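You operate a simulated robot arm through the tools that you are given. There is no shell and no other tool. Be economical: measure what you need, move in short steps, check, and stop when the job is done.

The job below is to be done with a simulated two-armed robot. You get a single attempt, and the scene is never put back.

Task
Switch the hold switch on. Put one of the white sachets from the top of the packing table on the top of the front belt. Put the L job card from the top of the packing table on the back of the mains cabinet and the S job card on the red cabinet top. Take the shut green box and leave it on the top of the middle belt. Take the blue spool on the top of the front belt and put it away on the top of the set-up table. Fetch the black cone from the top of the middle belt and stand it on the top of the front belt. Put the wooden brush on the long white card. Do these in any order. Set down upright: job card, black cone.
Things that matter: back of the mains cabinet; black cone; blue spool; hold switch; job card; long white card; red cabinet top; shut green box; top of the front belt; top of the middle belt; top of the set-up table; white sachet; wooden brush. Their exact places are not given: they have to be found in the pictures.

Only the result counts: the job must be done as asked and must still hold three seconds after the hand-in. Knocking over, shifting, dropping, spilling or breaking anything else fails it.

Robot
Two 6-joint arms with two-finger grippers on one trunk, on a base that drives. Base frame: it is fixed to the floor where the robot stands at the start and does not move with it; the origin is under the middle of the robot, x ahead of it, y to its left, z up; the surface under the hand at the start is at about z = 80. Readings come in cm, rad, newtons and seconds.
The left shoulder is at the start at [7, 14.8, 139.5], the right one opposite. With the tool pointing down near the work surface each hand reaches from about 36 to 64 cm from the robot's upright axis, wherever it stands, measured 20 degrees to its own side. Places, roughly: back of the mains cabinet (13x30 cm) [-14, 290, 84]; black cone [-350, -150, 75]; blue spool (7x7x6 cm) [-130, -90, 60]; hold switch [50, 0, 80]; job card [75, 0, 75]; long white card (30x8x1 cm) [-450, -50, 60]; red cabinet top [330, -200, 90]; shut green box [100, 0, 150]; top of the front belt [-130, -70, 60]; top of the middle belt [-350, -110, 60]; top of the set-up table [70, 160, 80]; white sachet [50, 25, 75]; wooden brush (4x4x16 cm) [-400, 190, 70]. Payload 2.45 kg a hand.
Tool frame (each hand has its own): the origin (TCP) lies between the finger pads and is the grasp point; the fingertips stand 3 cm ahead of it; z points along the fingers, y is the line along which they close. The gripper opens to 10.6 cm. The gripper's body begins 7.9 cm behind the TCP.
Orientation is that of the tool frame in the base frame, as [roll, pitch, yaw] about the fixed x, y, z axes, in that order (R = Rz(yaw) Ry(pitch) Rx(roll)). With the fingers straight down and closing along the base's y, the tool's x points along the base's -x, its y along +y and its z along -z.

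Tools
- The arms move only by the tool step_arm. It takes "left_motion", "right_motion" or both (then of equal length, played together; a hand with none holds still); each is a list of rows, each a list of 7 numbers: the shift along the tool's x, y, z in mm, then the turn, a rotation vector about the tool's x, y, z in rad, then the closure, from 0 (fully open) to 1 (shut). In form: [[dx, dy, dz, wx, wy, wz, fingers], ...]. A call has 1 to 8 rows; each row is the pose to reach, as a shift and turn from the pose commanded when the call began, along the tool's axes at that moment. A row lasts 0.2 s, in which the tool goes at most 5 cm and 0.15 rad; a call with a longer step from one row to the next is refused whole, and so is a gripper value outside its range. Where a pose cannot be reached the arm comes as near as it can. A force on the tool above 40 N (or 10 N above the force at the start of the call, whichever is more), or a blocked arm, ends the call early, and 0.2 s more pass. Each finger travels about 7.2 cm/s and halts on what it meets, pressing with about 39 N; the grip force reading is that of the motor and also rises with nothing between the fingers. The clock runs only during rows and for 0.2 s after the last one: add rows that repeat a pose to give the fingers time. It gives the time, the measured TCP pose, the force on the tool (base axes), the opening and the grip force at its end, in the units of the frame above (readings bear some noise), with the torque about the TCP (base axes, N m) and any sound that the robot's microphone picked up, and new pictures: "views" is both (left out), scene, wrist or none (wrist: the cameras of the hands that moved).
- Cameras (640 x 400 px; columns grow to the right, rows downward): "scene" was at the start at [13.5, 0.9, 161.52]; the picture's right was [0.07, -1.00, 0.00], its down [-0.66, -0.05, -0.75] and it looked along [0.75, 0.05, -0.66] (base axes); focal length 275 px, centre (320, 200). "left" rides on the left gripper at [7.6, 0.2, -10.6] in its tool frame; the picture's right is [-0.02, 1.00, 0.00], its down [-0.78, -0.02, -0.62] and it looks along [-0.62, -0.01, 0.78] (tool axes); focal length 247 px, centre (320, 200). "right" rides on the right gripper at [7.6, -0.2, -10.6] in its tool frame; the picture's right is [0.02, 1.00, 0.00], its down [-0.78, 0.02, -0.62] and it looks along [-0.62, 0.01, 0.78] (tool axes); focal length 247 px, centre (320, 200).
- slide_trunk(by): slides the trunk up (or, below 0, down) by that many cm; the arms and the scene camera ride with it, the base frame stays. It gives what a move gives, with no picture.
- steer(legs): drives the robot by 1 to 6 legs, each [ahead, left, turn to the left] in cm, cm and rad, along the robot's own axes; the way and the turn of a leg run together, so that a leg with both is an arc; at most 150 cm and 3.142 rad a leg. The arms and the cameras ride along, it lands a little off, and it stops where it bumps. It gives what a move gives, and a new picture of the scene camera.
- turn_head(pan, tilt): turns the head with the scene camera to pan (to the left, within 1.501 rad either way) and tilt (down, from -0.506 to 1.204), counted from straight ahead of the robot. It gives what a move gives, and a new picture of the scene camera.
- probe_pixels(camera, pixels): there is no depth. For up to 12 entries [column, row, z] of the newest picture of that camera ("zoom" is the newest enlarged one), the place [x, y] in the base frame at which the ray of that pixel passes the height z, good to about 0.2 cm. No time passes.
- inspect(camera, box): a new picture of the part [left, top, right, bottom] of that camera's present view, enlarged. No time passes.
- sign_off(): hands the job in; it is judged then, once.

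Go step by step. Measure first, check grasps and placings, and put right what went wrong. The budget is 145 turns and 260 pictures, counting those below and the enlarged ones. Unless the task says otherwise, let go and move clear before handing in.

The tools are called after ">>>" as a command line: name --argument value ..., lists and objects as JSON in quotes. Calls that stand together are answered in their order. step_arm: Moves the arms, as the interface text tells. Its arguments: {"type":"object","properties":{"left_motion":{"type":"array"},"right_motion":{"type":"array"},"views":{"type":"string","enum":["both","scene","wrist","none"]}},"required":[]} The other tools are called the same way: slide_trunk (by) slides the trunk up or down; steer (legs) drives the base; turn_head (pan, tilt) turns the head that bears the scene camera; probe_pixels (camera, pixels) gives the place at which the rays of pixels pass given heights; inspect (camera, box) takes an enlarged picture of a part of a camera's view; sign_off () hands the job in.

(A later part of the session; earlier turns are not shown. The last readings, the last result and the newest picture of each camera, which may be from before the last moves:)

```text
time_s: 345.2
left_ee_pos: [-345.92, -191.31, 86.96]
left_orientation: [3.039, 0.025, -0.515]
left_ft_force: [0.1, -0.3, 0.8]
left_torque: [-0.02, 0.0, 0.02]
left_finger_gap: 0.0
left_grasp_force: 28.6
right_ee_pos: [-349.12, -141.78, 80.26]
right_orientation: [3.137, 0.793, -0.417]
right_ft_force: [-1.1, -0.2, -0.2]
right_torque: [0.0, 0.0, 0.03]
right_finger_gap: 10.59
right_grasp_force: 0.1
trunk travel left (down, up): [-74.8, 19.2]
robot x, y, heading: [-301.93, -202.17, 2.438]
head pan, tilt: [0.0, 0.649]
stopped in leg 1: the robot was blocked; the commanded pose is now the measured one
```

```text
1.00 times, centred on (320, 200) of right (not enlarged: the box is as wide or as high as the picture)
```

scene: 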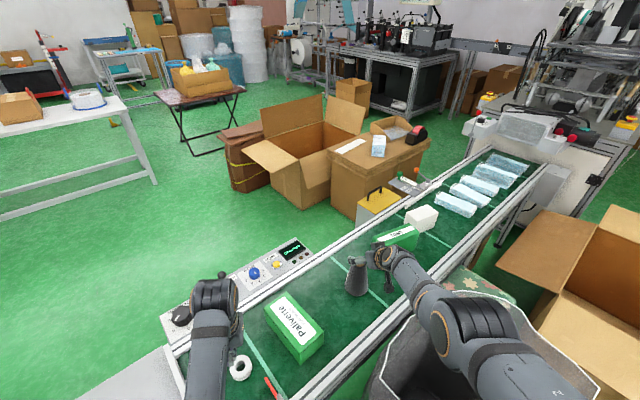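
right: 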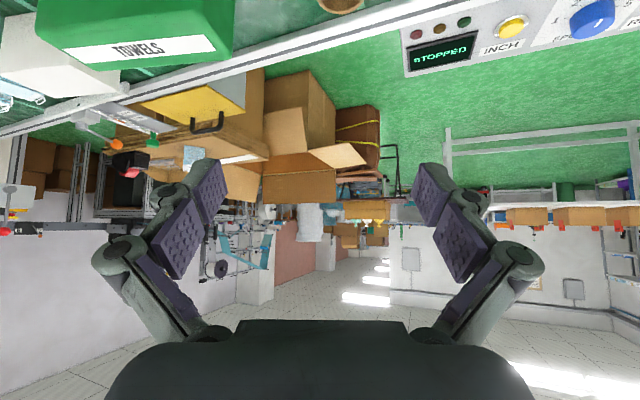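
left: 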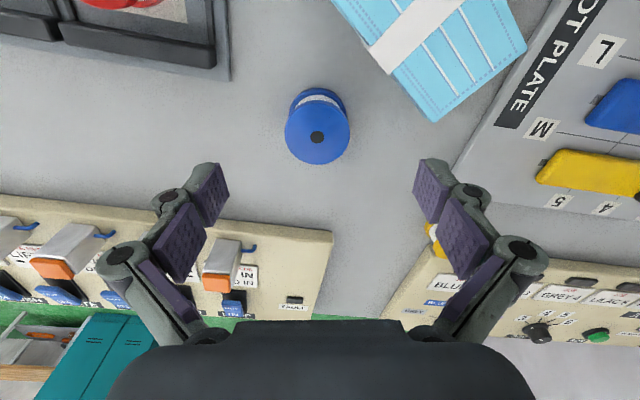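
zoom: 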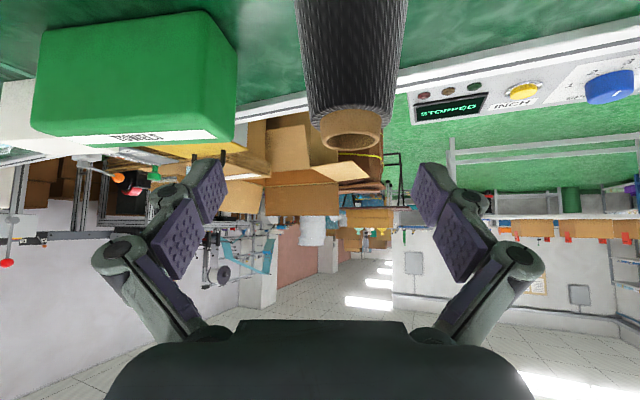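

The base is touching something on its left, so I back off slightly and instead turn left 0.036, which swings the hand toward the cone.

>>> steer --legs '[[0, -1, 0], [0, 0, 0.036]]'

>>> inspect --camera "right" --box '[0, 0, 640, 400]'

```text
time_s: 346.3
left_ee_pos: [-345.56, -192.11, 87.06]
left_orientation: [3.04, 0.027, -0.479]
left_ft_force: [0.1, 0.3, 0.4]
left_torque: [0.03, 0.0, 0.01]
left_finger_gap: 0.0
left_grasp_force: 28.7
right_ee_pos: [-350.65, -142.85, 80.18]
right_orientation: [3.137, 0.793, -0.383]
right_ft_force: [0.6, 0.7, -0.3]
right_torque: [0.0, 0.01, -0.02]
right_finger_gap: 10.61
right_grasp_force: 0.0
trunk travel left (down, up): [-74.8, 19.2]
robot x, y, heading: [-301.27, -201.32, 2.476]
head pan, tilt: [0.0, 0.649]
```

scene: 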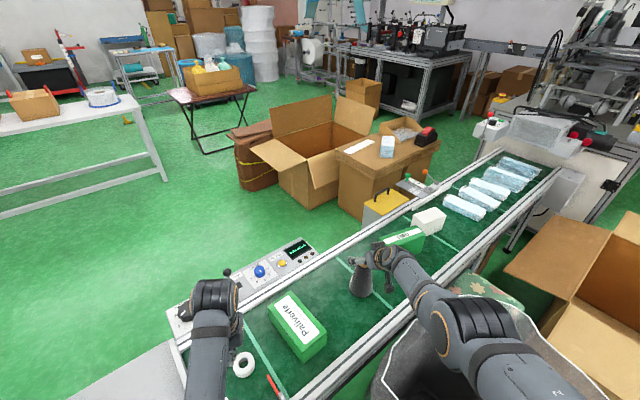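

```text
1.00 times, centred on (320, 200) of right (not enlarged: the box is as wide or as high as the picture)
```

zoom: 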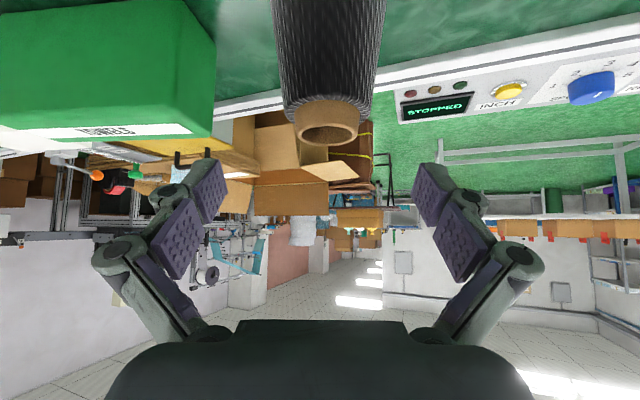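

Aligned (rim at col 327). I lower the trunk 11.5 so the fingers straddle the cone at mid-height.

>>> slide_trunk --by -11.5

>>> inspect --camera "right" --box '[0, 0, 640, 400]'

>>> inspect --camera "scene" --box '[300, 200, 460, 300]'

```text
time_s: 347.8
left_ee_pos: [-345.57, -192.12, 75.57]
left_orientation: [3.039, 0.026, -0.478]
left_ft_force: [0.5, 0.1, -0.9]
left_torque: [0.01, 0.01, 0.01]
left_finger_gap: 0.0
left_grasp_force: 28.6
right_ee_pos: [-350.8, -142.96, 68.64]
right_orientation: [3.139, 0.795, -0.381]
right_ft_force: [-0.1, 0.4, -0.5]
right_torque: [0.02, -0.03, -0.01]
right_finger_gap: 10.6
right_grasp_force: 0.0
trunk travel left (down, up): [-63.3, 30.7]
robot x, y, heading: [-301.3, -201.57, 2.479]
head pan, tilt: [0.0, 0.649]
```

```text
1.00 times, centred on (320, 200) of right (not enlarged: the box is as wide or as high as the picture)
```

zoom: 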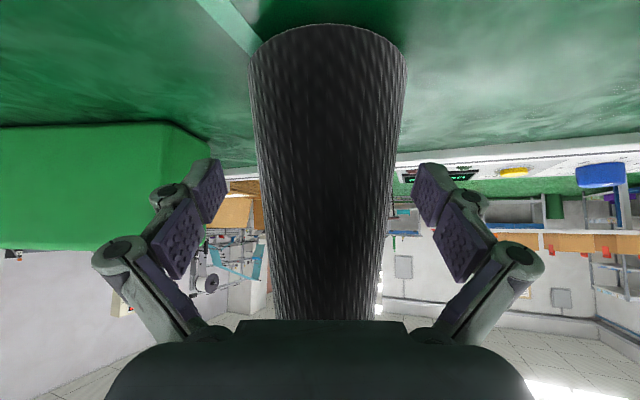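

```text
4.00 times, centred on (380, 250) of scene
```

zoom: 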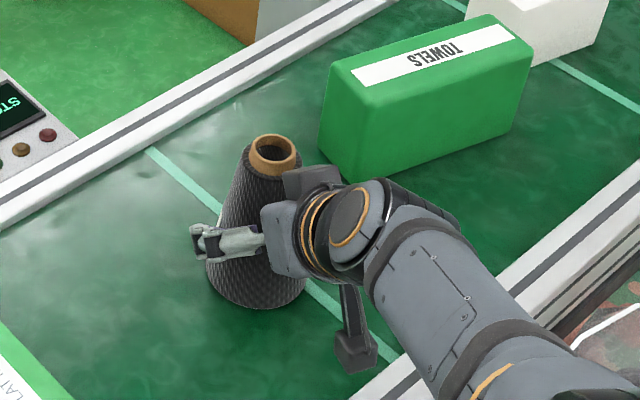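

The cone is between the pads. I close on it.

>>> step_arm --right_motion '[[0, 0, 0, 0, 0, 0, 0.4], [0, 0, 0, 0, 0, 0, 1], [0, 0, 0, 0, 0, 0, 1], [0, 0, 0, 0, 0, 0, 1]]' --views "wrist"

>>> slide_trunk --by 4

>>> inspect --camera "scene" --box '[300, 200, 460, 300]'

```text
time_s: 348.8
left_ee_pos: [-345.67, -192.19, 75.49]
left_orientation: [3.039, 0.024, -0.478]
left_ft_force: [-0.5, -0.4, -0.5]
left_torque: [0.01, 0.01, -0.01]
left_finger_gap: 0.0
left_grasp_force: 28.8
right_ee_pos: [-350.72, -143.03, 68.68]
right_orientation: [3.136, 0.795, -0.381]
right_ft_force: [-0.8, -2.3, 1.8]
right_torque: [-0.36, 0.1, 0.04]
right_finger_gap: 7.16
right_grasp_force: 38.9
trunk travel left (down, up): [-63.3, 30.7]
robot x, y, heading: [-301.06, -201.24, 2.474]
head pan, tilt: [0.0, 0.649]
```

right: 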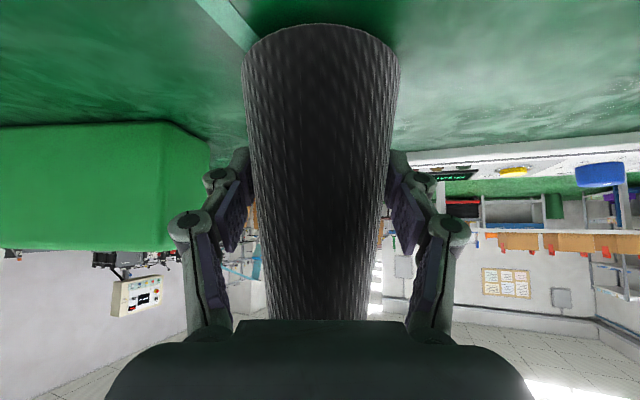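

```text
time_s: 349.6
left_ee_pos: [-345.64, -192.14, 79.43]
left_orientation: [3.039, 0.023, -0.477]
left_ft_force: [0.0, 0.2, 0.3]
left_torque: [-0.03, 0.03, -0.03]
left_finger_gap: 0.0
left_grasp_force: 29.2
right_ee_pos: [-350.72, -142.81, 72.57]
right_orientation: [3.135, 0.79, -0.383]
right_ft_force: [-1.0, 0.4, -2.7]
right_torque: [0.01, -0.02, 0.0]
right_finger_gap: 7.12
right_grasp_force: 39.2
trunk travel left (down, up): [-67.3, 26.7]
robot x, y, heading: [-300.83, -201.43, 2.48]
head pan, tilt: [0.0, 0.649]
```

```text
4.00 times, centred on (380, 250) of scene
```

zoom: 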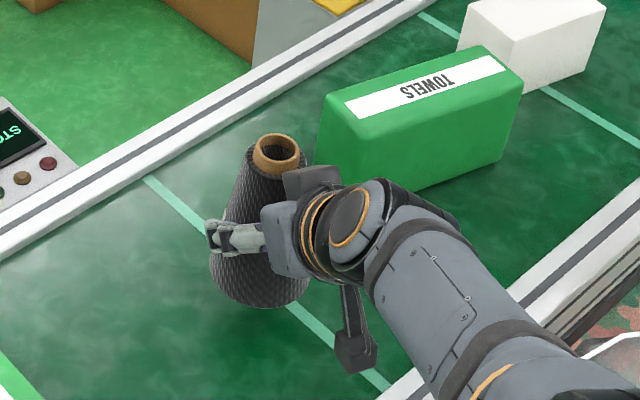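

The cone is held upright. I raise the trunk and carry it back to the front belt's west side.

>>> slide_trunk --by 26

>>> steer --legs '[[-40, 0, 0], [0, 0, -1.927], [110, 50, 0]]'

>>> turn_head --pan -0.2 --tilt 0.7

```text
time_s: 352.3
left_ee_pos: [-345.63, -192.18, 105.54]
left_orientation: [3.038, 0.023, -0.477]
left_ft_force: [0.6, 0.8, -1.0]
left_torque: [-0.01, -0.02, 0.01]
left_finger_gap: 0.0
left_grasp_force: 29.0
right_ee_pos: [-350.74, -142.86, 98.51]
right_orientation: [3.137, 0.793, -0.382]
right_ft_force: [0.5, -0.4, -3.4]
right_torque: [0.0, -0.01, -0.01]
right_finger_gap: 7.12
right_grasp_force: 38.9
trunk travel left (down, up): [-93.3, 0.7]
robot x, y, heading: [-301.28, -201.34, 2.478]
head pan, tilt: [0.0, 0.649]
```

```text
time_s: 365.1
left_ee_pos: [-179.47, -85.48, 105.57]
left_orientation: [3.038, 0.026, -2.403]
left_ft_force: [-0.1, -0.2, 0.3]
left_torque: [0.03, -0.02, 0.02]
left_finger_gap: 0.0
left_grasp_force: 28.6
right_ee_pos: [-131.59, -97.99, 98.73]
right_orientation: [3.137, 0.795, -2.306]
right_ft_force: [-0.1, 0.1, -2.8]
right_torque: [-0.02, 0.01, -0.01]
right_finger_gap: 7.1
right_grasp_force: 38.8
trunk travel left (down, up): [-93.3, 0.7]
robot x, y, heading: [-204.2, -123.62, 0.551]
head pan, tilt: [0.0, 0.649]
```

scene: 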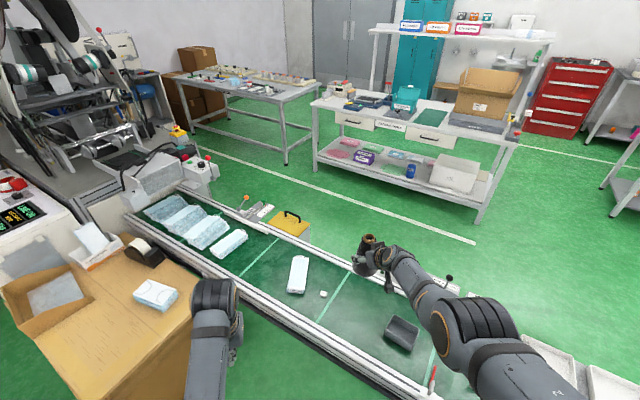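

```text
time_s: 365.8
left_ee_pos: [-179.39, -85.58, 105.48]
left_orientation: [3.039, 0.025, -2.403]
left_ft_force: [-1.0, 0.0, -0.6]
left_torque: [0.01, 0.0, 0.0]
left_finger_gap: 0.03
left_grasp_force: 29.0
right_ee_pos: [-131.44, -97.92, 98.56]
right_orientation: [3.136, 0.795, -2.307]
right_ft_force: [-0.5, 0.6, -2.4]
right_torque: [-0.03, -0.01, 0.04]
right_finger_gap: 7.1
right_grasp_force: 38.9
trunk travel left (down, up): [-93.3, 0.7]
robot x, y, heading: [-203.62, -123.65, 0.549]
head pan, tilt: [-0.201, 0.7]
```

scene: 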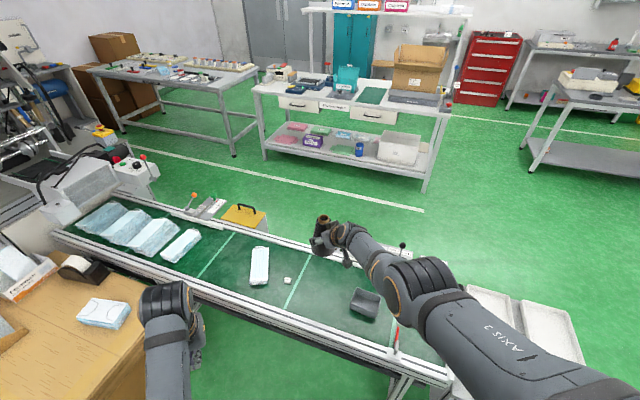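

Over the belt at (-131.5,-98). I check the neighbours and the wooden table near the left hand.

>>> probe_pixels --camera "scene" --pixels '[[287, 282, 61.5], [350, 308, 61.5], [356, 290, 65], [145, 390, 70], [145, 390, 60], [140, 300, 60], [300, 265, 61.5], [395, 355, 62]]'

```text
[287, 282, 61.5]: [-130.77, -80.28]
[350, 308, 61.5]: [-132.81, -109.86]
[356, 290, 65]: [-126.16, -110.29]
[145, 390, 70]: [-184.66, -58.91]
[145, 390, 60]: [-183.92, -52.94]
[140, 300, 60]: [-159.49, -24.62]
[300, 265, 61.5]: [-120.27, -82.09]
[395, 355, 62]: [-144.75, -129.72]
```

All clear. I lower the trunk 29.

>>> slide_trunk --by -29

>>> slide_trunk --by -0.6

>>> inspect --camera "scene" --box '[240, 160, 440, 285]'

```text
time_s: 368.7
left_ee_pos: [-179.42, -85.51, 76.52]
left_orientation: [3.04, 0.025, -2.404]
left_ft_force: [0.6, -0.4, 0.3]
left_torque: [-0.01, 0.01, -0.01]
left_finger_gap: 0.01
left_grasp_force: 28.6
right_ee_pos: [-131.5, -97.87, 69.75]
right_orientation: [3.137, 0.792, -2.308]
right_ft_force: [-0.2, -1.0, -2.6]
right_torque: [0.0, 0.02, 0.01]
right_finger_gap: 7.14
right_grasp_force: 39.3
trunk travel left (down, up): [-64.3, 29.7]
robot x, y, heading: [-203.5, -123.99, 0.551]
head pan, tilt: [-0.201, 0.7]
```

```text
time_s: 369.3
left_ee_pos: [-179.3, -85.53, 75.84]
left_orientation: [3.038, 0.024, -2.401]
left_ft_force: [0.2, -0.4, -0.1]
left_torque: [-0.02, 0.01, -0.03]
left_finger_gap: 0.0
left_grasp_force: 28.4
right_ee_pos: [-131.53, -97.87, 68.98]
right_orientation: [3.137, 0.794, -2.306]
right_ft_force: [0.7, 1.0, -3.3]
right_torque: [-0.03, 0.03, 0.04]
right_finger_gap: 7.1
right_grasp_force: 39.2
trunk travel left (down, up): [-63.7, 30.3]
robot x, y, heading: [-203.99, -123.69, 0.554]
head pan, tilt: [-0.201, 0.7]
```

```text
3.20 times, centred on (340, 222) of scene
```

zoom: 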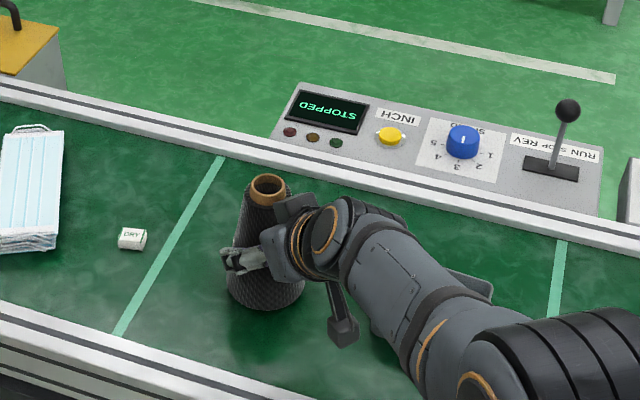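

Almost touching; I lower in small trunk steps until the force shows contact.

>>> slide_trunk --by -0.4

>>> slide_trunk --by -0.3

```text
time_s: 369.8
left_ee_pos: [-179.54, -85.57, 75.61]
left_orientation: [3.038, 0.026, -2.403]
left_ft_force: [0.4, 0.7, -0.2]
left_torque: [0.02, -0.01, 0.04]
left_finger_gap: 0.02
left_grasp_force: 28.1
right_ee_pos: [-131.42, -97.86, 68.85]
right_orientation: [3.14, 0.798, -2.305]
right_ft_force: [-0.6, 0.3, 5.0]
right_torque: [-0.24, -0.17, 0.03]
right_finger_gap: 7.1
right_grasp_force: 39.4
trunk travel left (down, up): [-63.3, 30.7]
robot x, y, heading: [-203.44, -123.74, 0.551]
head pan, tilt: [-0.201, 0.7]
```

```text
time_s: 370.3
left_ee_pos: [-179.64, -85.54, 75.42]
left_orientation: [3.041, 0.029, -2.403]
left_ft_force: [0.5, -0.1, -0.4]
left_torque: [0.03, 0.02, 0.04]
left_finger_gap: 0.0
left_grasp_force: 28.8
right_ee_pos: [-131.46, -97.95, 68.83]
right_orientation: [3.141, 0.801, -2.304]
right_ft_force: [1.1, -0.1, 17.1]
right_torque: [-0.82, -0.09, 0.04]
right_finger_gap: 7.13
right_grasp_force: 39.4
trunk travel left (down, up): [-63.0, 31.0]
robot x, y, heading: [-203.5, -123.86, 0.552]
head pan, tilt: [-0.201, 0.7]
```

Contact (17 N). I open gradually and rise vertically.

>>> step_arm --right_motion '[[0, 0, 0, 0, 0, 0, 0.3], [0, 0, 0, 0, 0, 0, 0.15], [0, 0, 0, 0, 0, 0, 0], [0, 0, 0, 0, 0, 0, 0]]' --views "wrist"

>>> slide_trunk --by 30

>>> inspect --camera "scene" --box '[200, 160, 440, 360]'

```text
time_s: 371.3
left_ee_pos: [-179.57, -85.47, 75.13]
left_orientation: [3.038, 0.026, -2.405]
left_ft_force: [-0.4, 0.2, 1.4]
left_torque: [-0.01, 0.0, 0.01]
left_finger_gap: 0.0
left_grasp_force: 28.0
right_ee_pos: [-131.5, -98.0, 68.35]
right_orientation: [3.135, 0.795, -2.308]
right_ft_force: [0.2, -0.1, 0.1]
right_torque: [-0.03, -0.01, 0.0]
right_finger_gap: 10.59
right_grasp_force: 0.0
trunk travel left (down, up): [-63.0, 31.0]
robot x, y, heading: [-203.34, -123.94, 0.548]
head pan, tilt: [-0.201, 0.7]
```

right: 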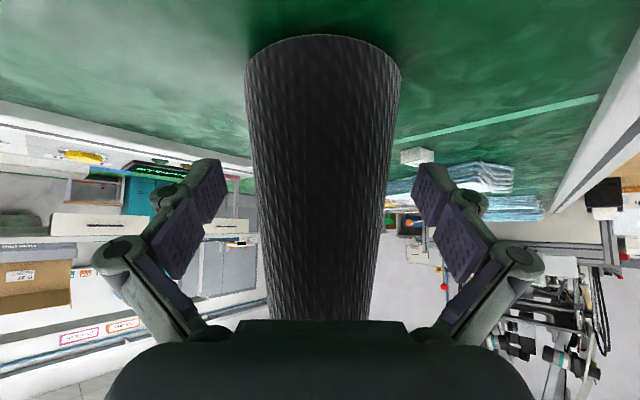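

```text
time_s: 374.3
left_ee_pos: [-179.47, -85.55, 105.24]
left_orientation: [3.038, 0.025, -2.403]
left_ft_force: [0.2, 0.3, 0.1]
left_torque: [-0.01, 0.0, -0.01]
left_finger_gap: 0.0
left_grasp_force: 28.5
right_ee_pos: [-131.39, -98.01, 98.35]
right_orientation: [3.137, 0.794, -2.307]
right_ft_force: [1.0, 0.6, 0.1]
right_torque: [0.0, 0.01, 0.0]
right_finger_gap: 10.6
right_grasp_force: 0.0
trunk travel left (down, up): [-93.0, 1.0]
robot x, y, heading: [-203.67, -124.14, 0.55]
head pan, tilt: [-0.201, 0.7]
```

```text
2.00 times, centred on (320, 260) of scene
```

zoom: 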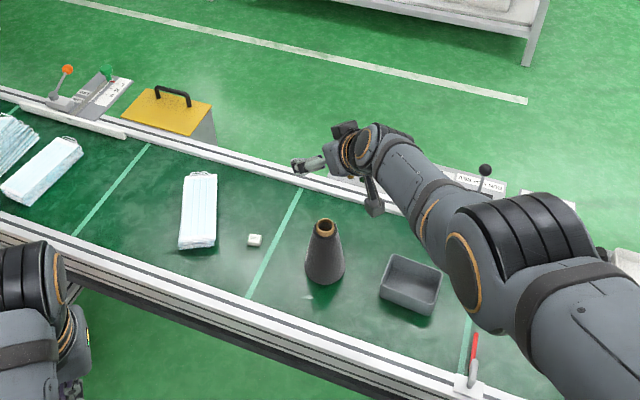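

The cone stands on the front belt. Now I head for the west side via the south aisle to find the brush and the white card.

>>> steer --legs '[[-42, -68, 0], [-42, -68, 0], [0, 0, 2.59]]'

>>> step_arm --right_motion '[[20, 0, 0, 0, 0.14, 0, 0], [30, 0, 20, 0, 0.28, 0, 0], [40, 0, 40, 0, 0.42, 0, 0], [50, 0, 60, 0, 0.56, 0, 0], [60, 0, 70, 0, 0.7, 0, 0], [70, 0, 70, 0, 0.79, 0, 0]]' --views "scene"

```text
time_s: 388.6
left_ee_pos: [-251.02, -301.26, 105.28]
left_orientation: [3.037, 0.026, 0.141]
left_ft_force: [-0.3, 0.0, 0.6]
left_torque: [0.02, -0.01, 0.0]
left_finger_gap: 0.02
left_grasp_force: 28.9
right_ee_pos: [-283.83, -263.99, 98.38]
right_orientation: [3.136, 0.795, 0.238]
right_ft_force: [0.6, -0.8, -1.0]
right_torque: [-0.01, 0.0, -0.01]
right_finger_gap: 10.6
right_grasp_force: 0.0
trunk travel left (down, up): [-93.0, 1.0]
robot x, y, heading: [-209.48, -282.99, 3.102]
head pan, tilt: [-0.201, 0.7]
```

scene: 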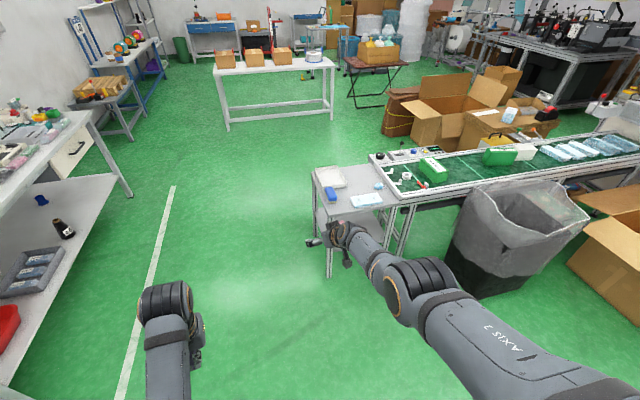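

```text
time_s: 390.0
left_ee_pos: [-251.06, -301.23, 105.37]
left_orientation: [3.039, 0.024, 0.141]
left_ft_force: [-0.5, -0.1, -0.2]
left_torque: [0.0, 0.02, -0.04]
left_finger_gap: 0.01
left_grasp_force: 28.7
right_ee_pos: [-273.93, -262.57, 97.25]
right_orientation: [3.138, 0.155, 0.241]
right_ft_force: [0.2, 0.4, 0.2]
right_torque: [0.05, 0.01, 0.0]
right_finger_gap: 10.59
right_grasp_force: 0.2
right hand out of reach, approached as far as the arm can: row 1, 2, 3, 4, 5, 6
trunk travel left (down, up): [-93.0, 1.0]
robot x, y, heading: [-209.46, -283.15, 3.091]
head pan, tilt: [-0.201, 0.7]
```

scene: 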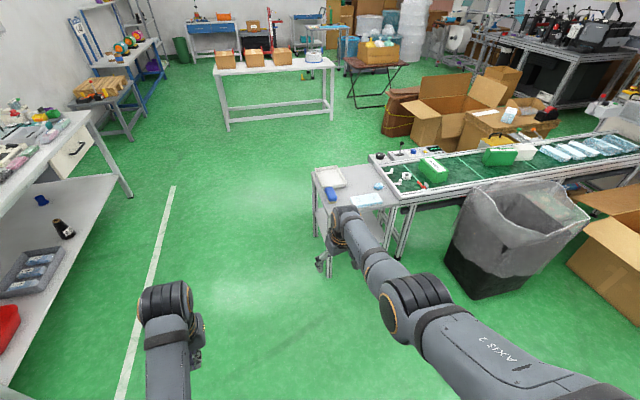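

The right hand is nearly vertical again; I try to fold it back toward the robot.

>>> step_arm --right_motion '[[30, 0, 20, 0, 0.05, 0, 1], [60, 0, 50, 0, 0.1, 0, 1], [90, 0, 80, 0, 0.155, 0, 1], [120, 0, 100, 0, 0.155, 0, 1], [160, 0, 100, 0, 0.155, 0, 1], [200, 0, 100, 0, 0.155, 0, 1]]' --views "scene"

```text
time_s: 391.4
left_ee_pos: [-250.89, -301.22, 105.34]
left_orientation: [3.04, 0.026, 0.142]
left_ft_force: [0.0, 0.9, -0.2]
left_torque: [0.04, -0.01, 0.02]
left_finger_gap: 0.0
left_grasp_force: 28.5
right_ee_pos: [-256.14, -258.8, 84.99]
right_orientation: [3.139, 0.003, 0.244]
right_ft_force: [0.0, -1.0, 0.3]
right_torque: [-0.02, -0.02, 0.0]
right_finger_gap: 0.02
right_grasp_force: 28.1
trunk travel left (down, up): [-93.0, 1.0]
robot x, y, heading: [-209.26, -283.06, 3.091]
head pan, tilt: [-0.201, 0.7]
```

scene: 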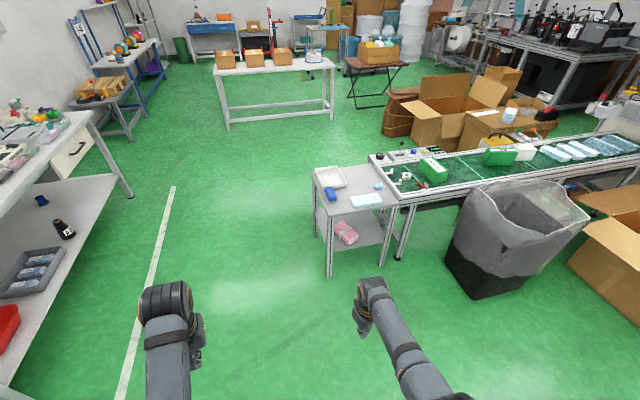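

The right arm is folded normally again. I drive west past the middle belt's end and look north.

>>> steer --legs '[[0, 0, 0.05], [149, 0, 0], [70, 0, 0], [0, 0, -1.57]]'

>>> turn_head --pan 0.1 --tilt 0.4

```text
time_s: 406.7
left_ee_pos: [-447.38, -236.88, 105.2]
left_orientation: [3.039, 0.026, -1.49]
left_ft_force: [0.4, -0.3, -0.8]
left_torque: [0.0, -0.01, -0.01]
left_finger_gap: 0.0
left_grasp_force: 28.4
right_ee_pos: [-404.75, -234.22, 84.77]
right_orientation: [3.137, 0.003, -1.388]
right_ft_force: [-0.3, -0.6, 0.7]
right_torque: [0.04, 0.02, 0.04]
right_finger_gap: 0.01
right_grasp_force: 28.7
trunk travel left (down, up): [-93.0, 1.0]
robot x, y, heading: [-431.64, -279.44, 1.466]
head pan, tilt: [-0.201, 0.7]
```

scene: 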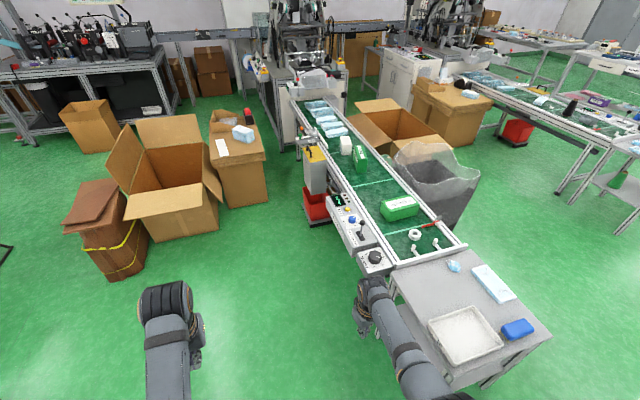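

```text
time_s: 407.5
left_ee_pos: [-447.43, -236.85, 105.27]
left_orientation: [3.039, 0.026, -1.488]
left_ft_force: [-0.4, -0.2, 0.3]
left_torque: [-0.01, 0.02, 0.0]
left_finger_gap: 0.0
left_grasp_force: 28.6
right_ee_pos: [-404.72, -234.07, 84.79]
right_orientation: [3.139, 0.003, -1.388]
right_ft_force: [0.3, 0.2, -0.3]
right_torque: [0.01, 0.0, 0.03]
right_finger_gap: 0.03
right_grasp_force: 28.8
trunk travel left (down, up): [-93.0, 1.0]
robot x, y, heading: [-432.02, -279.56, 1.469]
head pan, tilt: [0.099, 0.4]
```

scene: 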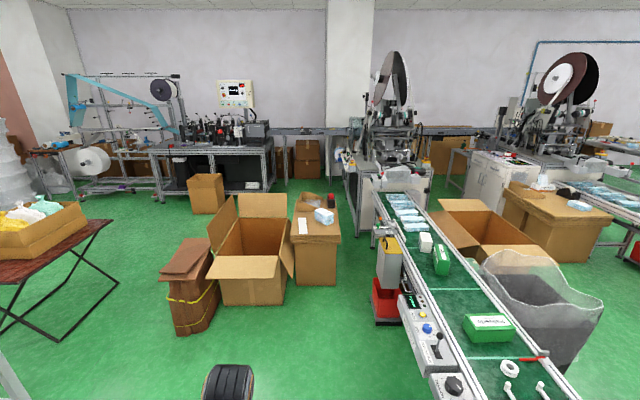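

The white card seems to lie on the carton stack (303,226); the brush should be near the bench at (220,140). I enlarge both.

>>> inspect --camera "scene" --box '[130, 90, 290, 190]'

>>> inspect --camera "scene" --box '[260, 170, 420, 270]'

>>> probe_pixels --camera "scene" --pixels '[[303, 226, 60], [303, 217, 60], [303, 234, 60], [294, 236, 60], [339, 235, 60], [315, 285, 0], [335, 283, 0], [220, 305, 0], [282, 303, 0], [175, 335, 0], [270, 190, 0], [250, 145, 80]]'

```text
4.00 times, centred on (210, 140) of scene
```

zoom: 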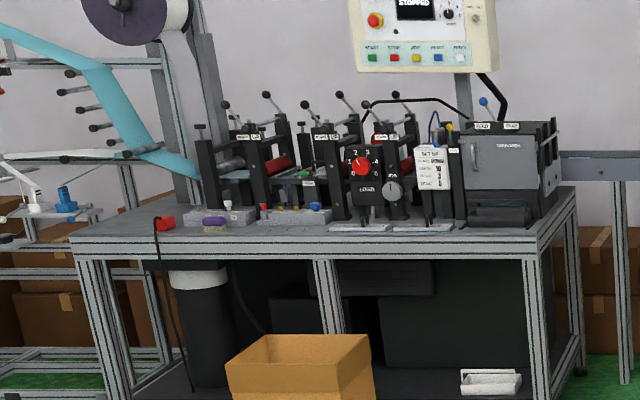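

```text
4.00 times, centred on (340, 220) of scene
```

zoom: 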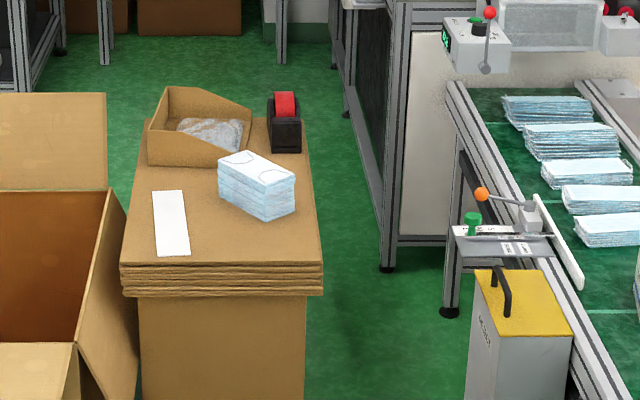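

```text
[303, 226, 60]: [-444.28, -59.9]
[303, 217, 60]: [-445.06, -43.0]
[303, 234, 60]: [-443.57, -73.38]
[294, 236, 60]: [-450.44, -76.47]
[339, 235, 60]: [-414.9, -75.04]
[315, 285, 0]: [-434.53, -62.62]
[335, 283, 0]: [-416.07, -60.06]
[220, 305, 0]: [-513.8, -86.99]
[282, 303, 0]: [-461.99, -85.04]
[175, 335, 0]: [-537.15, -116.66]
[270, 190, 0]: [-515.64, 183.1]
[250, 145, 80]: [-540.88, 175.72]
```

By geometry the brush (-400,190,70) should appear near (339,143). I enlarge there.

>>> inspect --camera "scene" --box '[280, 110, 440, 210]'

```text
4.00 times, centred on (360, 160) of scene
```

zoom: 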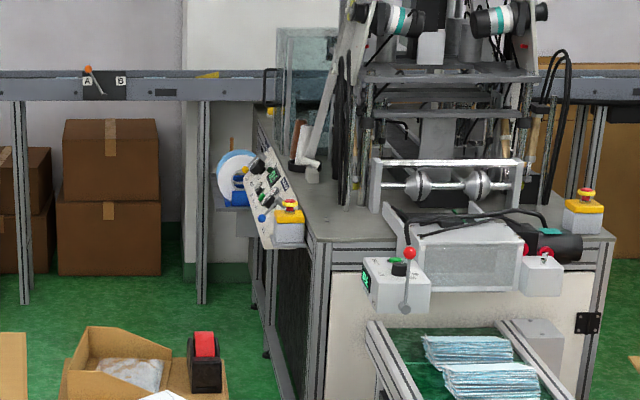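

A brown upright item stands at scene (354,145) on the machine's west edge. I measure the floor layout for the route.

>>> probe_pixels --camera "scene" --pixels '[[117, 285, 0], [60, 340, 0], [207, 213, 0], [222, 208, 0], [187, 213, 0], [347, 209, 0], [341, 190, 0], [286, 186, 0], [330, 185, 0], [354, 150, 70], [354, 150, 80], [360, 205, 0]]'

>>> inspect --camera "scene" --box '[325, 125, 389, 165]'

```text
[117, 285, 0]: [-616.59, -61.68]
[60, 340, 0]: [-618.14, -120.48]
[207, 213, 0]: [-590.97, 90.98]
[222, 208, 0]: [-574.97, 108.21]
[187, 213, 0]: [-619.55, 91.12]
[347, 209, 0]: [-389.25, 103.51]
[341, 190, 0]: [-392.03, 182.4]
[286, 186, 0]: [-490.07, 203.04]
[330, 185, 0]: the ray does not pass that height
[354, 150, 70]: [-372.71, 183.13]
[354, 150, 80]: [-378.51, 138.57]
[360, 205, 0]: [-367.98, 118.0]
```

```text
10.00 times, centred on (357, 145) of scene
```

zoom: 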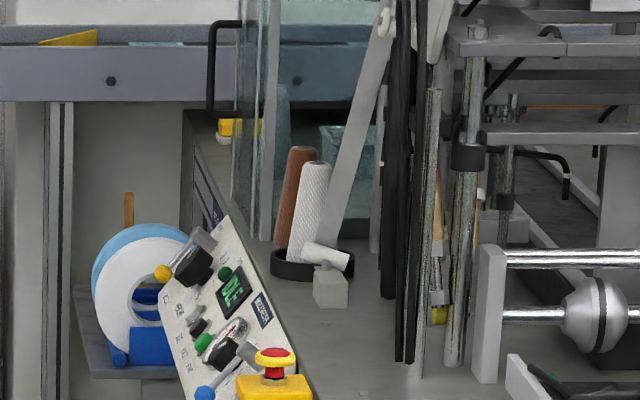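

The brush looks like the wooden upright behind the tape roll on the machine's side shelf (scene 338,146). I'll go by the gap between the paper bundle (x≥-550) and the folding table (x≤-617), in stages.

>>> steer --legs '[[0, 0, 0.102], [0, 149, 0]]'

>>> turn_head --pan 0 --tilt 0.65

```text
time_s: 414.7
left_ee_pos: [-595.09, -239.72, 105.14]
left_orientation: [3.041, 0.026, -1.369]
left_ft_force: [-0.2, 0.7, -0.4]
left_torque: [-0.02, -0.03, 0.02]
left_finger_gap: 0.0
left_grasp_force: 28.8
right_ee_pos: [-552.96, -231.94, 84.83]
right_orientation: [3.141, 0.002, -1.267]
right_ft_force: [-0.3, 0.2, -0.2]
right_torque: [-0.04, -0.04, 0.0]
right_finger_gap: 0.01
right_grasp_force: 28.3
trunk travel left (down, up): [-93.0, 1.0]
robot x, y, heading: [-574.18, -280.1, 1.588]
head pan, tilt: [0.099, 0.4]
stopped in leg 2: the robot was blocked; the commanded pose is now the measured one
```

scene: 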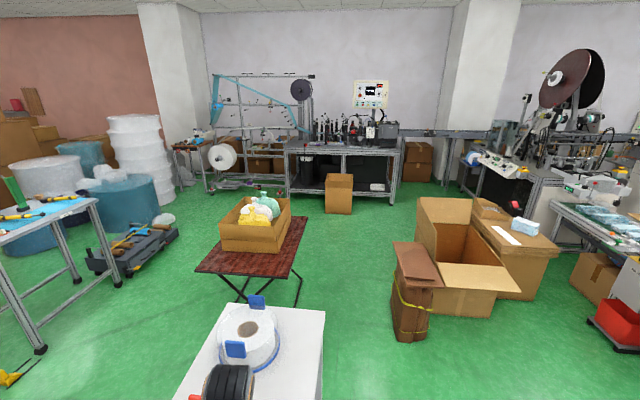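

```text
time_s: 415.5
left_ee_pos: [-594.74, -239.75, 105.31]
left_orientation: [3.039, 0.025, -1.368]
left_ft_force: [0.9, -0.4, 0.4]
left_torque: [0.02, 0.02, 0.0]
left_finger_gap: 0.0
left_grasp_force: 28.9
right_ee_pos: [-552.89, -232.05, 84.78]
right_orientation: [3.137, 0.003, -1.266]
right_ft_force: [-0.4, -0.6, 0.2]
right_torque: [-0.03, -0.02, -0.02]
right_finger_gap: 0.01
right_grasp_force: 28.7
trunk travel left (down, up): [-93.0, 1.0]
robot x, y, heading: [-574.09, -280.33, 1.586]
head pan, tilt: [0.0, 0.649]
```

scene: 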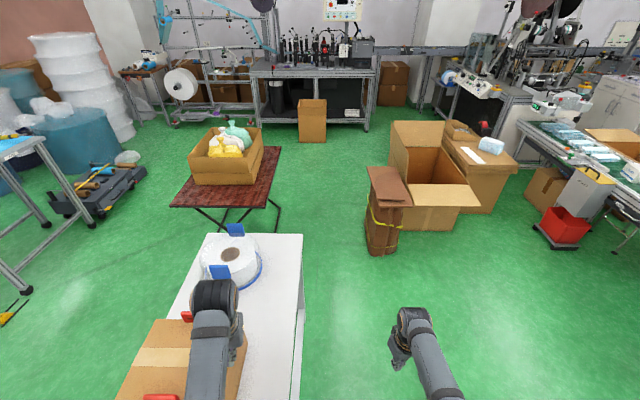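

The base touched the white table on the left. I measure the passage ahead.

>>> probe_pixels --camera "scene" --pixels '[[303, 235, 80], [300, 395, 80], [281, 148, 75], [268, 208, 75], [280, 228, 0], [246, 197, 0], [367, 247, 0], [368, 170, 45], [380, 255, 0], [400, 253, 0], [310, 142, 0], [365, 200, 45]]'

```text
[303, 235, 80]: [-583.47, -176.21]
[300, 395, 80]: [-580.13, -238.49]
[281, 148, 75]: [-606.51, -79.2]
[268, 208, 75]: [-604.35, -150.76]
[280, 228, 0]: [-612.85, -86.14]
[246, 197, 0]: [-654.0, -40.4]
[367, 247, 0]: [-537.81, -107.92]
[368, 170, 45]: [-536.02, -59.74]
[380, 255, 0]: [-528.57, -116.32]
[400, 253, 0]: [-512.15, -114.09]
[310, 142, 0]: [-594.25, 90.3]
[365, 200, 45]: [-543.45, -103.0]
```

Passage: keep x≈-557 until y≈-147, then shift left to x≈-574 and continue. First part:

>>> steer --legs '[[0, -17, -0.015], [131, 0, 0]]'

```text
time_s: 423.1
left_ee_pos: [-577.38, -110.62, 105.17]
left_orientation: [3.038, 0.027, -1.377]
left_ft_force: [0.1, 0.0, -0.2]
left_torque: [0.04, 0.01, -0.02]
left_finger_gap: 0.01
left_grasp_force: 28.2
right_ee_pos: [-535.19, -103.29, 84.81]
right_orientation: [3.138, 0.002, -1.274]
right_ft_force: [-0.1, 0.1, 0.6]
right_torque: [0.02, 0.0, 0.02]
right_finger_gap: 0.0
right_grasp_force: 28.5
trunk travel left (down, up): [-93.0, 1.0]
robot x, y, heading: [-556.93, -151.39, 1.58]
head pan, tilt: [0.0, 0.649]
```

scene: 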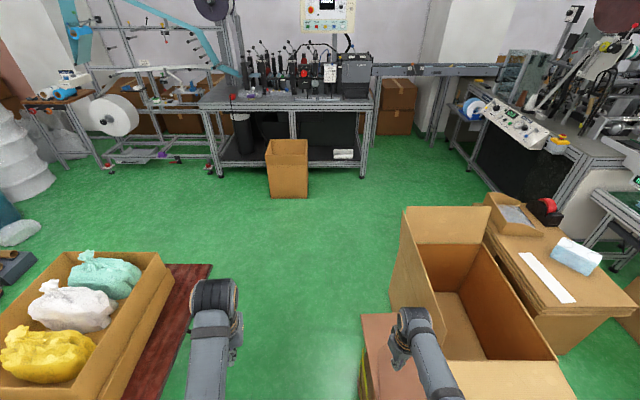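

On track. I step left 15 and go north through the gap.

>>> steer --legs '[[2.5, 0, -0.009], [0, 15, 0], [140, 0, 0]]'

>>> turn_head --pan -0.6 --tilt 0.55

```text
time_s: 425.4
left_ee_pos: [-590.12, -108.92, 105.11]
left_orientation: [3.039, 0.024, -1.289]
left_ft_force: [-0.3, -0.1, -0.3]
left_torque: [0.0, -0.02, 0.01]
left_finger_gap: 0.0
left_grasp_force: 28.9
right_ee_pos: [-548.92, -97.79, 84.79]
right_orientation: [3.137, 0.002, -1.184]
right_ft_force: [0.3, 1.0, -0.8]
right_torque: [-0.04, 0.0, -0.03]
right_finger_gap: 0.0
right_grasp_force: 28.0
trunk travel left (down, up): [-93.0, 1.0]
robot x, y, heading: [-566.23, -147.79, 1.666]
head pan, tilt: [0.0, 0.649]
stopped in leg 3: the robot was blocked; the commanded pose is now the measured one
```

scene: 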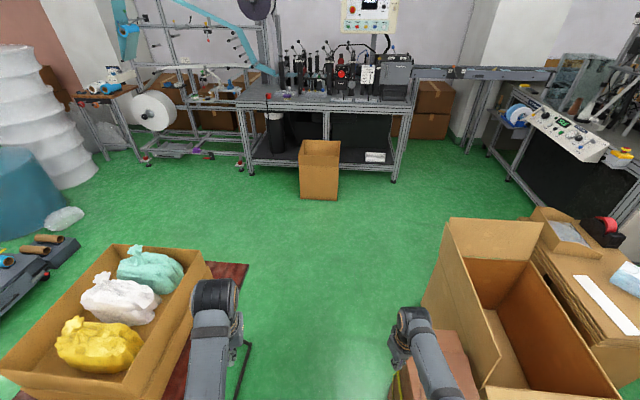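

```text
time_s: 426.4
left_ee_pos: [-590.2, -109.03, 105.21]
left_orientation: [3.038, 0.026, -1.287]
left_ft_force: [0.1, 0.1, -0.4]
left_torque: [0.0, -0.01, 0.02]
left_finger_gap: 0.05
left_grasp_force: 29.1
right_ee_pos: [-549.03, -97.84, 84.7]
right_orientation: [3.137, 0.003, -1.186]
right_ft_force: [-0.4, 0.1, -1.0]
right_torque: [0.01, -0.02, 0.02]
right_finger_gap: 0.0
right_grasp_force: 28.9
trunk travel left (down, up): [-93.0, 1.0]
robot x, y, heading: [-566.56, -147.58, 1.669]
head pan, tilt: [-0.6, 0.55]
```

scene: 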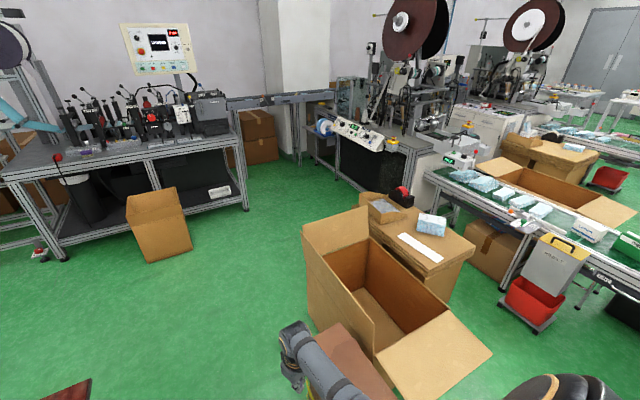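

A front corner is against the bundle. I back off slightly, square up and shift left to x≈-575.

>>> steer --legs '[[-1.5, 0, 0], [0, 0, -0.097], [0, 9, 0]]'

>>> turn_head --pan 0 --tilt 1.1

```text
time_s: 427.8
left_ee_pos: [-586.7, -108.85, 105.18]
left_orientation: [3.039, 0.025, -1.346]
left_ft_force: [-0.2, -0.4, 0.9]
left_torque: [0.0, -0.01, 0.01]
left_finger_gap: 0.0
left_grasp_force: 29.1
right_ee_pos: [-544.9, -100.07, 84.71]
right_orientation: [3.137, 0.002, -1.243]
right_ft_force: [0.0, 0.9, 0.1]
right_torque: [-0.02, -0.02, 0.03]
right_finger_gap: 0.0
right_grasp_force: 28.5
trunk travel left (down, up): [-93.0, 1.0]
robot x, y, heading: [-564.22, -148.52, 1.61]
head pan, tilt: [-0.6, 0.55]
stopped in leg 2: the robot was blocked; the commanded pose is now the measured one
```

scene: 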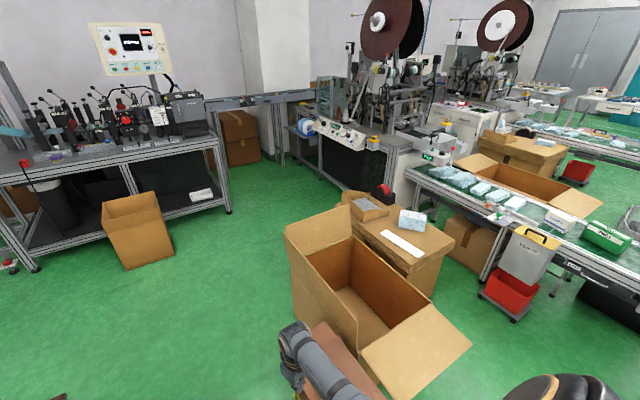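

```text
time_s: 428.8
left_ee_pos: [-586.58, -109.06, 105.16]
left_orientation: [3.038, 0.027, -1.346]
left_ft_force: [0.4, 0.8, -0.8]
left_torque: [0.02, -0.02, -0.02]
left_finger_gap: 0.02
left_grasp_force: 28.6
right_ee_pos: [-544.74, -100.27, 84.81]
right_orientation: [3.137, 0.003, -1.245]
right_ft_force: [-1.6, 0.6, 0.1]
right_torque: [-0.03, 0.03, 0.01]
right_finger_gap: 0.0
right_grasp_force: 28.6
trunk travel left (down, up): [-93.0, 1.0]
robot x, y, heading: [-565.02, -148.93, 1.603]
head pan, tilt: [0.0, 1.1]
```

scene: 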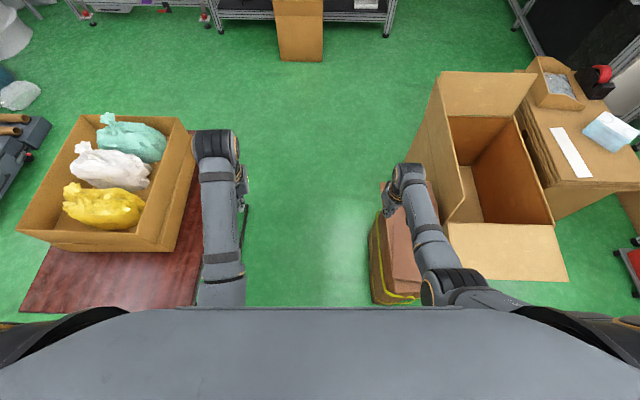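

I probe the bundle's left face relative to the robot from this steep view.

>>> probe_pixels --camera "scene" --pixels '[[376, 302, 0], [370, 220, 40], [370, 300, 10], [415, 303, 0], [384, 185, 45], [388, 280, 45], [247, 207, 70], [200, 300, 75], [245, 295, 0], [196, 165, 75]]'

```text
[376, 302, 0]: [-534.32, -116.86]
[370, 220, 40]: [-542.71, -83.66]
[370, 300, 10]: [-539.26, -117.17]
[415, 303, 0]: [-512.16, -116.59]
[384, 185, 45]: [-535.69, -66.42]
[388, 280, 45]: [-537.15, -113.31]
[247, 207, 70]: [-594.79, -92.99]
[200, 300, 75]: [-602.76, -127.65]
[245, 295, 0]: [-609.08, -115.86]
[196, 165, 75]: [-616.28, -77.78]
```

The base seems ~27 half-wide: window is tight. I go forward 2.5, square up, then left 8.

>>> steer --legs '[[2.5, 0, 0], [0, 0, -0.034], [0, 8, 0]]'

```text
time_s: 429.8
left_ee_pos: [-586.73, -106.0, 105.08]
left_orientation: [3.04, 0.023, -1.349]
left_ft_force: [-0.4, 0.5, -0.2]
left_torque: [0.0, 0.01, 0.02]
left_finger_gap: 0.0
left_grasp_force: 28.3
right_ee_pos: [-544.72, -97.34, 84.65]
right_orientation: [3.134, 0.002, -1.246]
right_ft_force: [-0.1, 0.1, 1.2]
right_torque: [-0.07, -0.03, -0.04]
right_finger_gap: 0.0
right_grasp_force: 28.6
trunk travel left (down, up): [-93.0, 1.0]
robot x, y, heading: [-564.87, -146.29, 1.612]
head pan, tilt: [0.0, 1.1]
stopped in leg 2: the robot was blocked; the commanded pose is now the measured one
```

scene: 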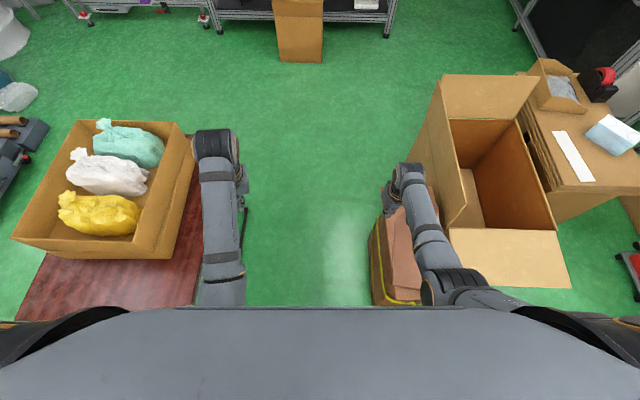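

>>> steer --legs '[[0, 6, 0]]'

```text
time_s: 430.5
left_ee_pos: [-586.85, -106.24, 105.21]
left_orientation: [3.04, 0.027, -1.343]
left_ft_force: [-0.2, -0.1, 0.2]
left_torque: [-0.02, 0.02, 0.03]
left_finger_gap: 0.0
left_grasp_force: 29.3
right_ee_pos: [-545.09, -97.32, 84.73]
right_orientation: [3.135, 0.003, -1.239]
right_ft_force: [1.2, 0.4, -0.2]
right_torque: [0.01, 0.05, 0.02]
right_finger_gap: 0.01
right_grasp_force: 28.5
trunk travel left (down, up): [-93.0, 1.0]
robot x, y, heading: [-565.08, -146.02, 1.609]
head pan, tilt: [0.0, 1.1]
stopped in leg 1: the robot was blocked; the commanded pose is now the measured one
```

scene: 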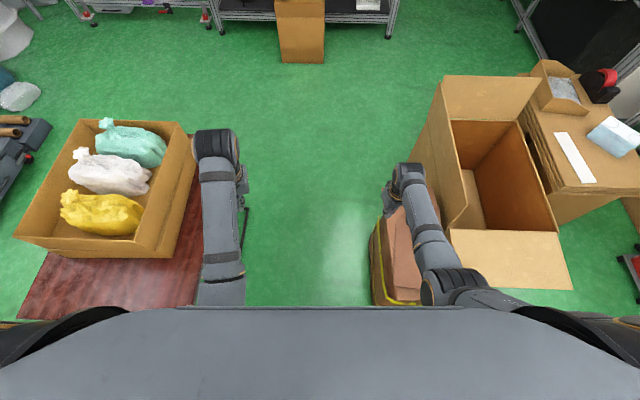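

The rear-left seems caught by the white table's leg, so I go forward a few cm first, then left.

>>> steer --legs '[[4, 0, 0], [0, 5, 0]]'

```text
time_s: 431.9
left_ee_pos: [-591.48, -102.76, 105.47]
left_orientation: [3.034, 0.03, -1.345]
left_ft_force: [0.9, -0.2, 0.2]
left_torque: [0.02, 0.08, -0.01]
left_finger_gap: 0.0
left_grasp_force: 28.4
right_ee_pos: [-549.72, -93.92, 84.74]
right_orientation: [3.13, 0.007, -1.24]
right_ft_force: [0.9, -0.6, -0.4]
right_torque: [0.04, 0.1, 0.02]
right_finger_gap: 0.0
right_grasp_force: 29.3
trunk travel left (down, up): [-93.0, 1.0]
robot x, y, heading: [-570.2, -142.3, 1.613]
head pan, tilt: [0.0, 1.1]
```

scene: 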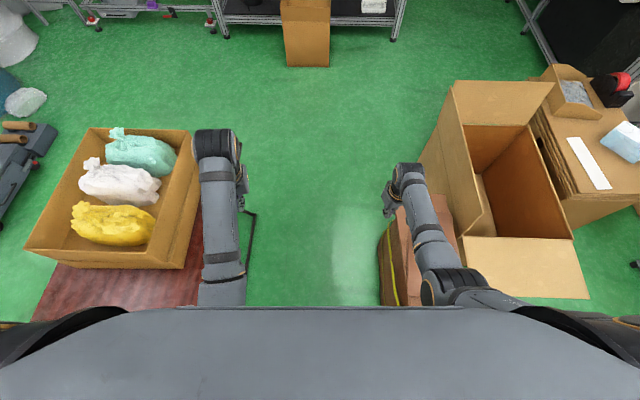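

Free now. I square up, go 4 more left, and drive north through the gap.

>>> steer --legs '[[0, 3, 0], [0, 0, -0.042], [60, 0, 0], [85, 0, 0]]'

>>> turn_head --pan -0.7 --tilt 0.55

```text
time_s: 440.3
left_ee_pos: [-595.47, 42.33, 105.21]
left_orientation: [3.039, 0.028, -1.367]
left_ft_force: [-0.2, -0.8, 0.0]
left_torque: [0.0, 0.01, 0.02]
left_finger_gap: 0.01
left_grasp_force: 28.4
right_ee_pos: [-553.39, 50.21, 84.88]
right_orientation: [3.137, 0.004, -1.265]
right_ft_force: [0.3, 0.3, -0.3]
right_torque: [0.04, -0.01, -0.01]
right_finger_gap: 0.0
right_grasp_force: 28.3
trunk travel left (down, up): [-93.0, 1.0]
robot x, y, heading: [-574.35, 2.13, 1.587]
head pan, tilt: [0.0, 1.1]
```

scene: 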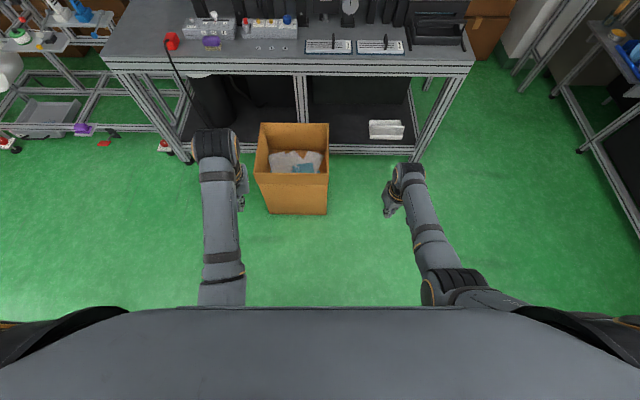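

```text
time_s: 441.3
left_ee_pos: [-595.37, 42.27, 105.19]
left_orientation: [3.039, 0.027, -1.365]
left_ft_force: [0.0, -0.3, 0.1]
left_torque: [0.02, -0.02, 0.02]
left_finger_gap: 0.0
left_grasp_force: 28.6
right_ee_pos: [-553.3, 50.3, 84.87]
right_orientation: [3.137, 0.004, -1.264]
right_ft_force: [0.1, -0.1, -0.1]
right_torque: [-0.01, 0.01, 0.01]
right_finger_gap: 0.02
right_grasp_force: 28.8
trunk travel left (down, up): [-93.0, 1.0]
robot x, y, heading: [-574.3, 2.01, 1.59]
head pan, tilt: [-0.7, 0.55]
```

scene: 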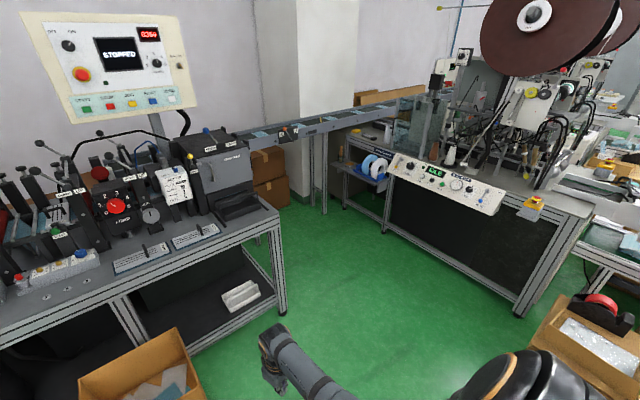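

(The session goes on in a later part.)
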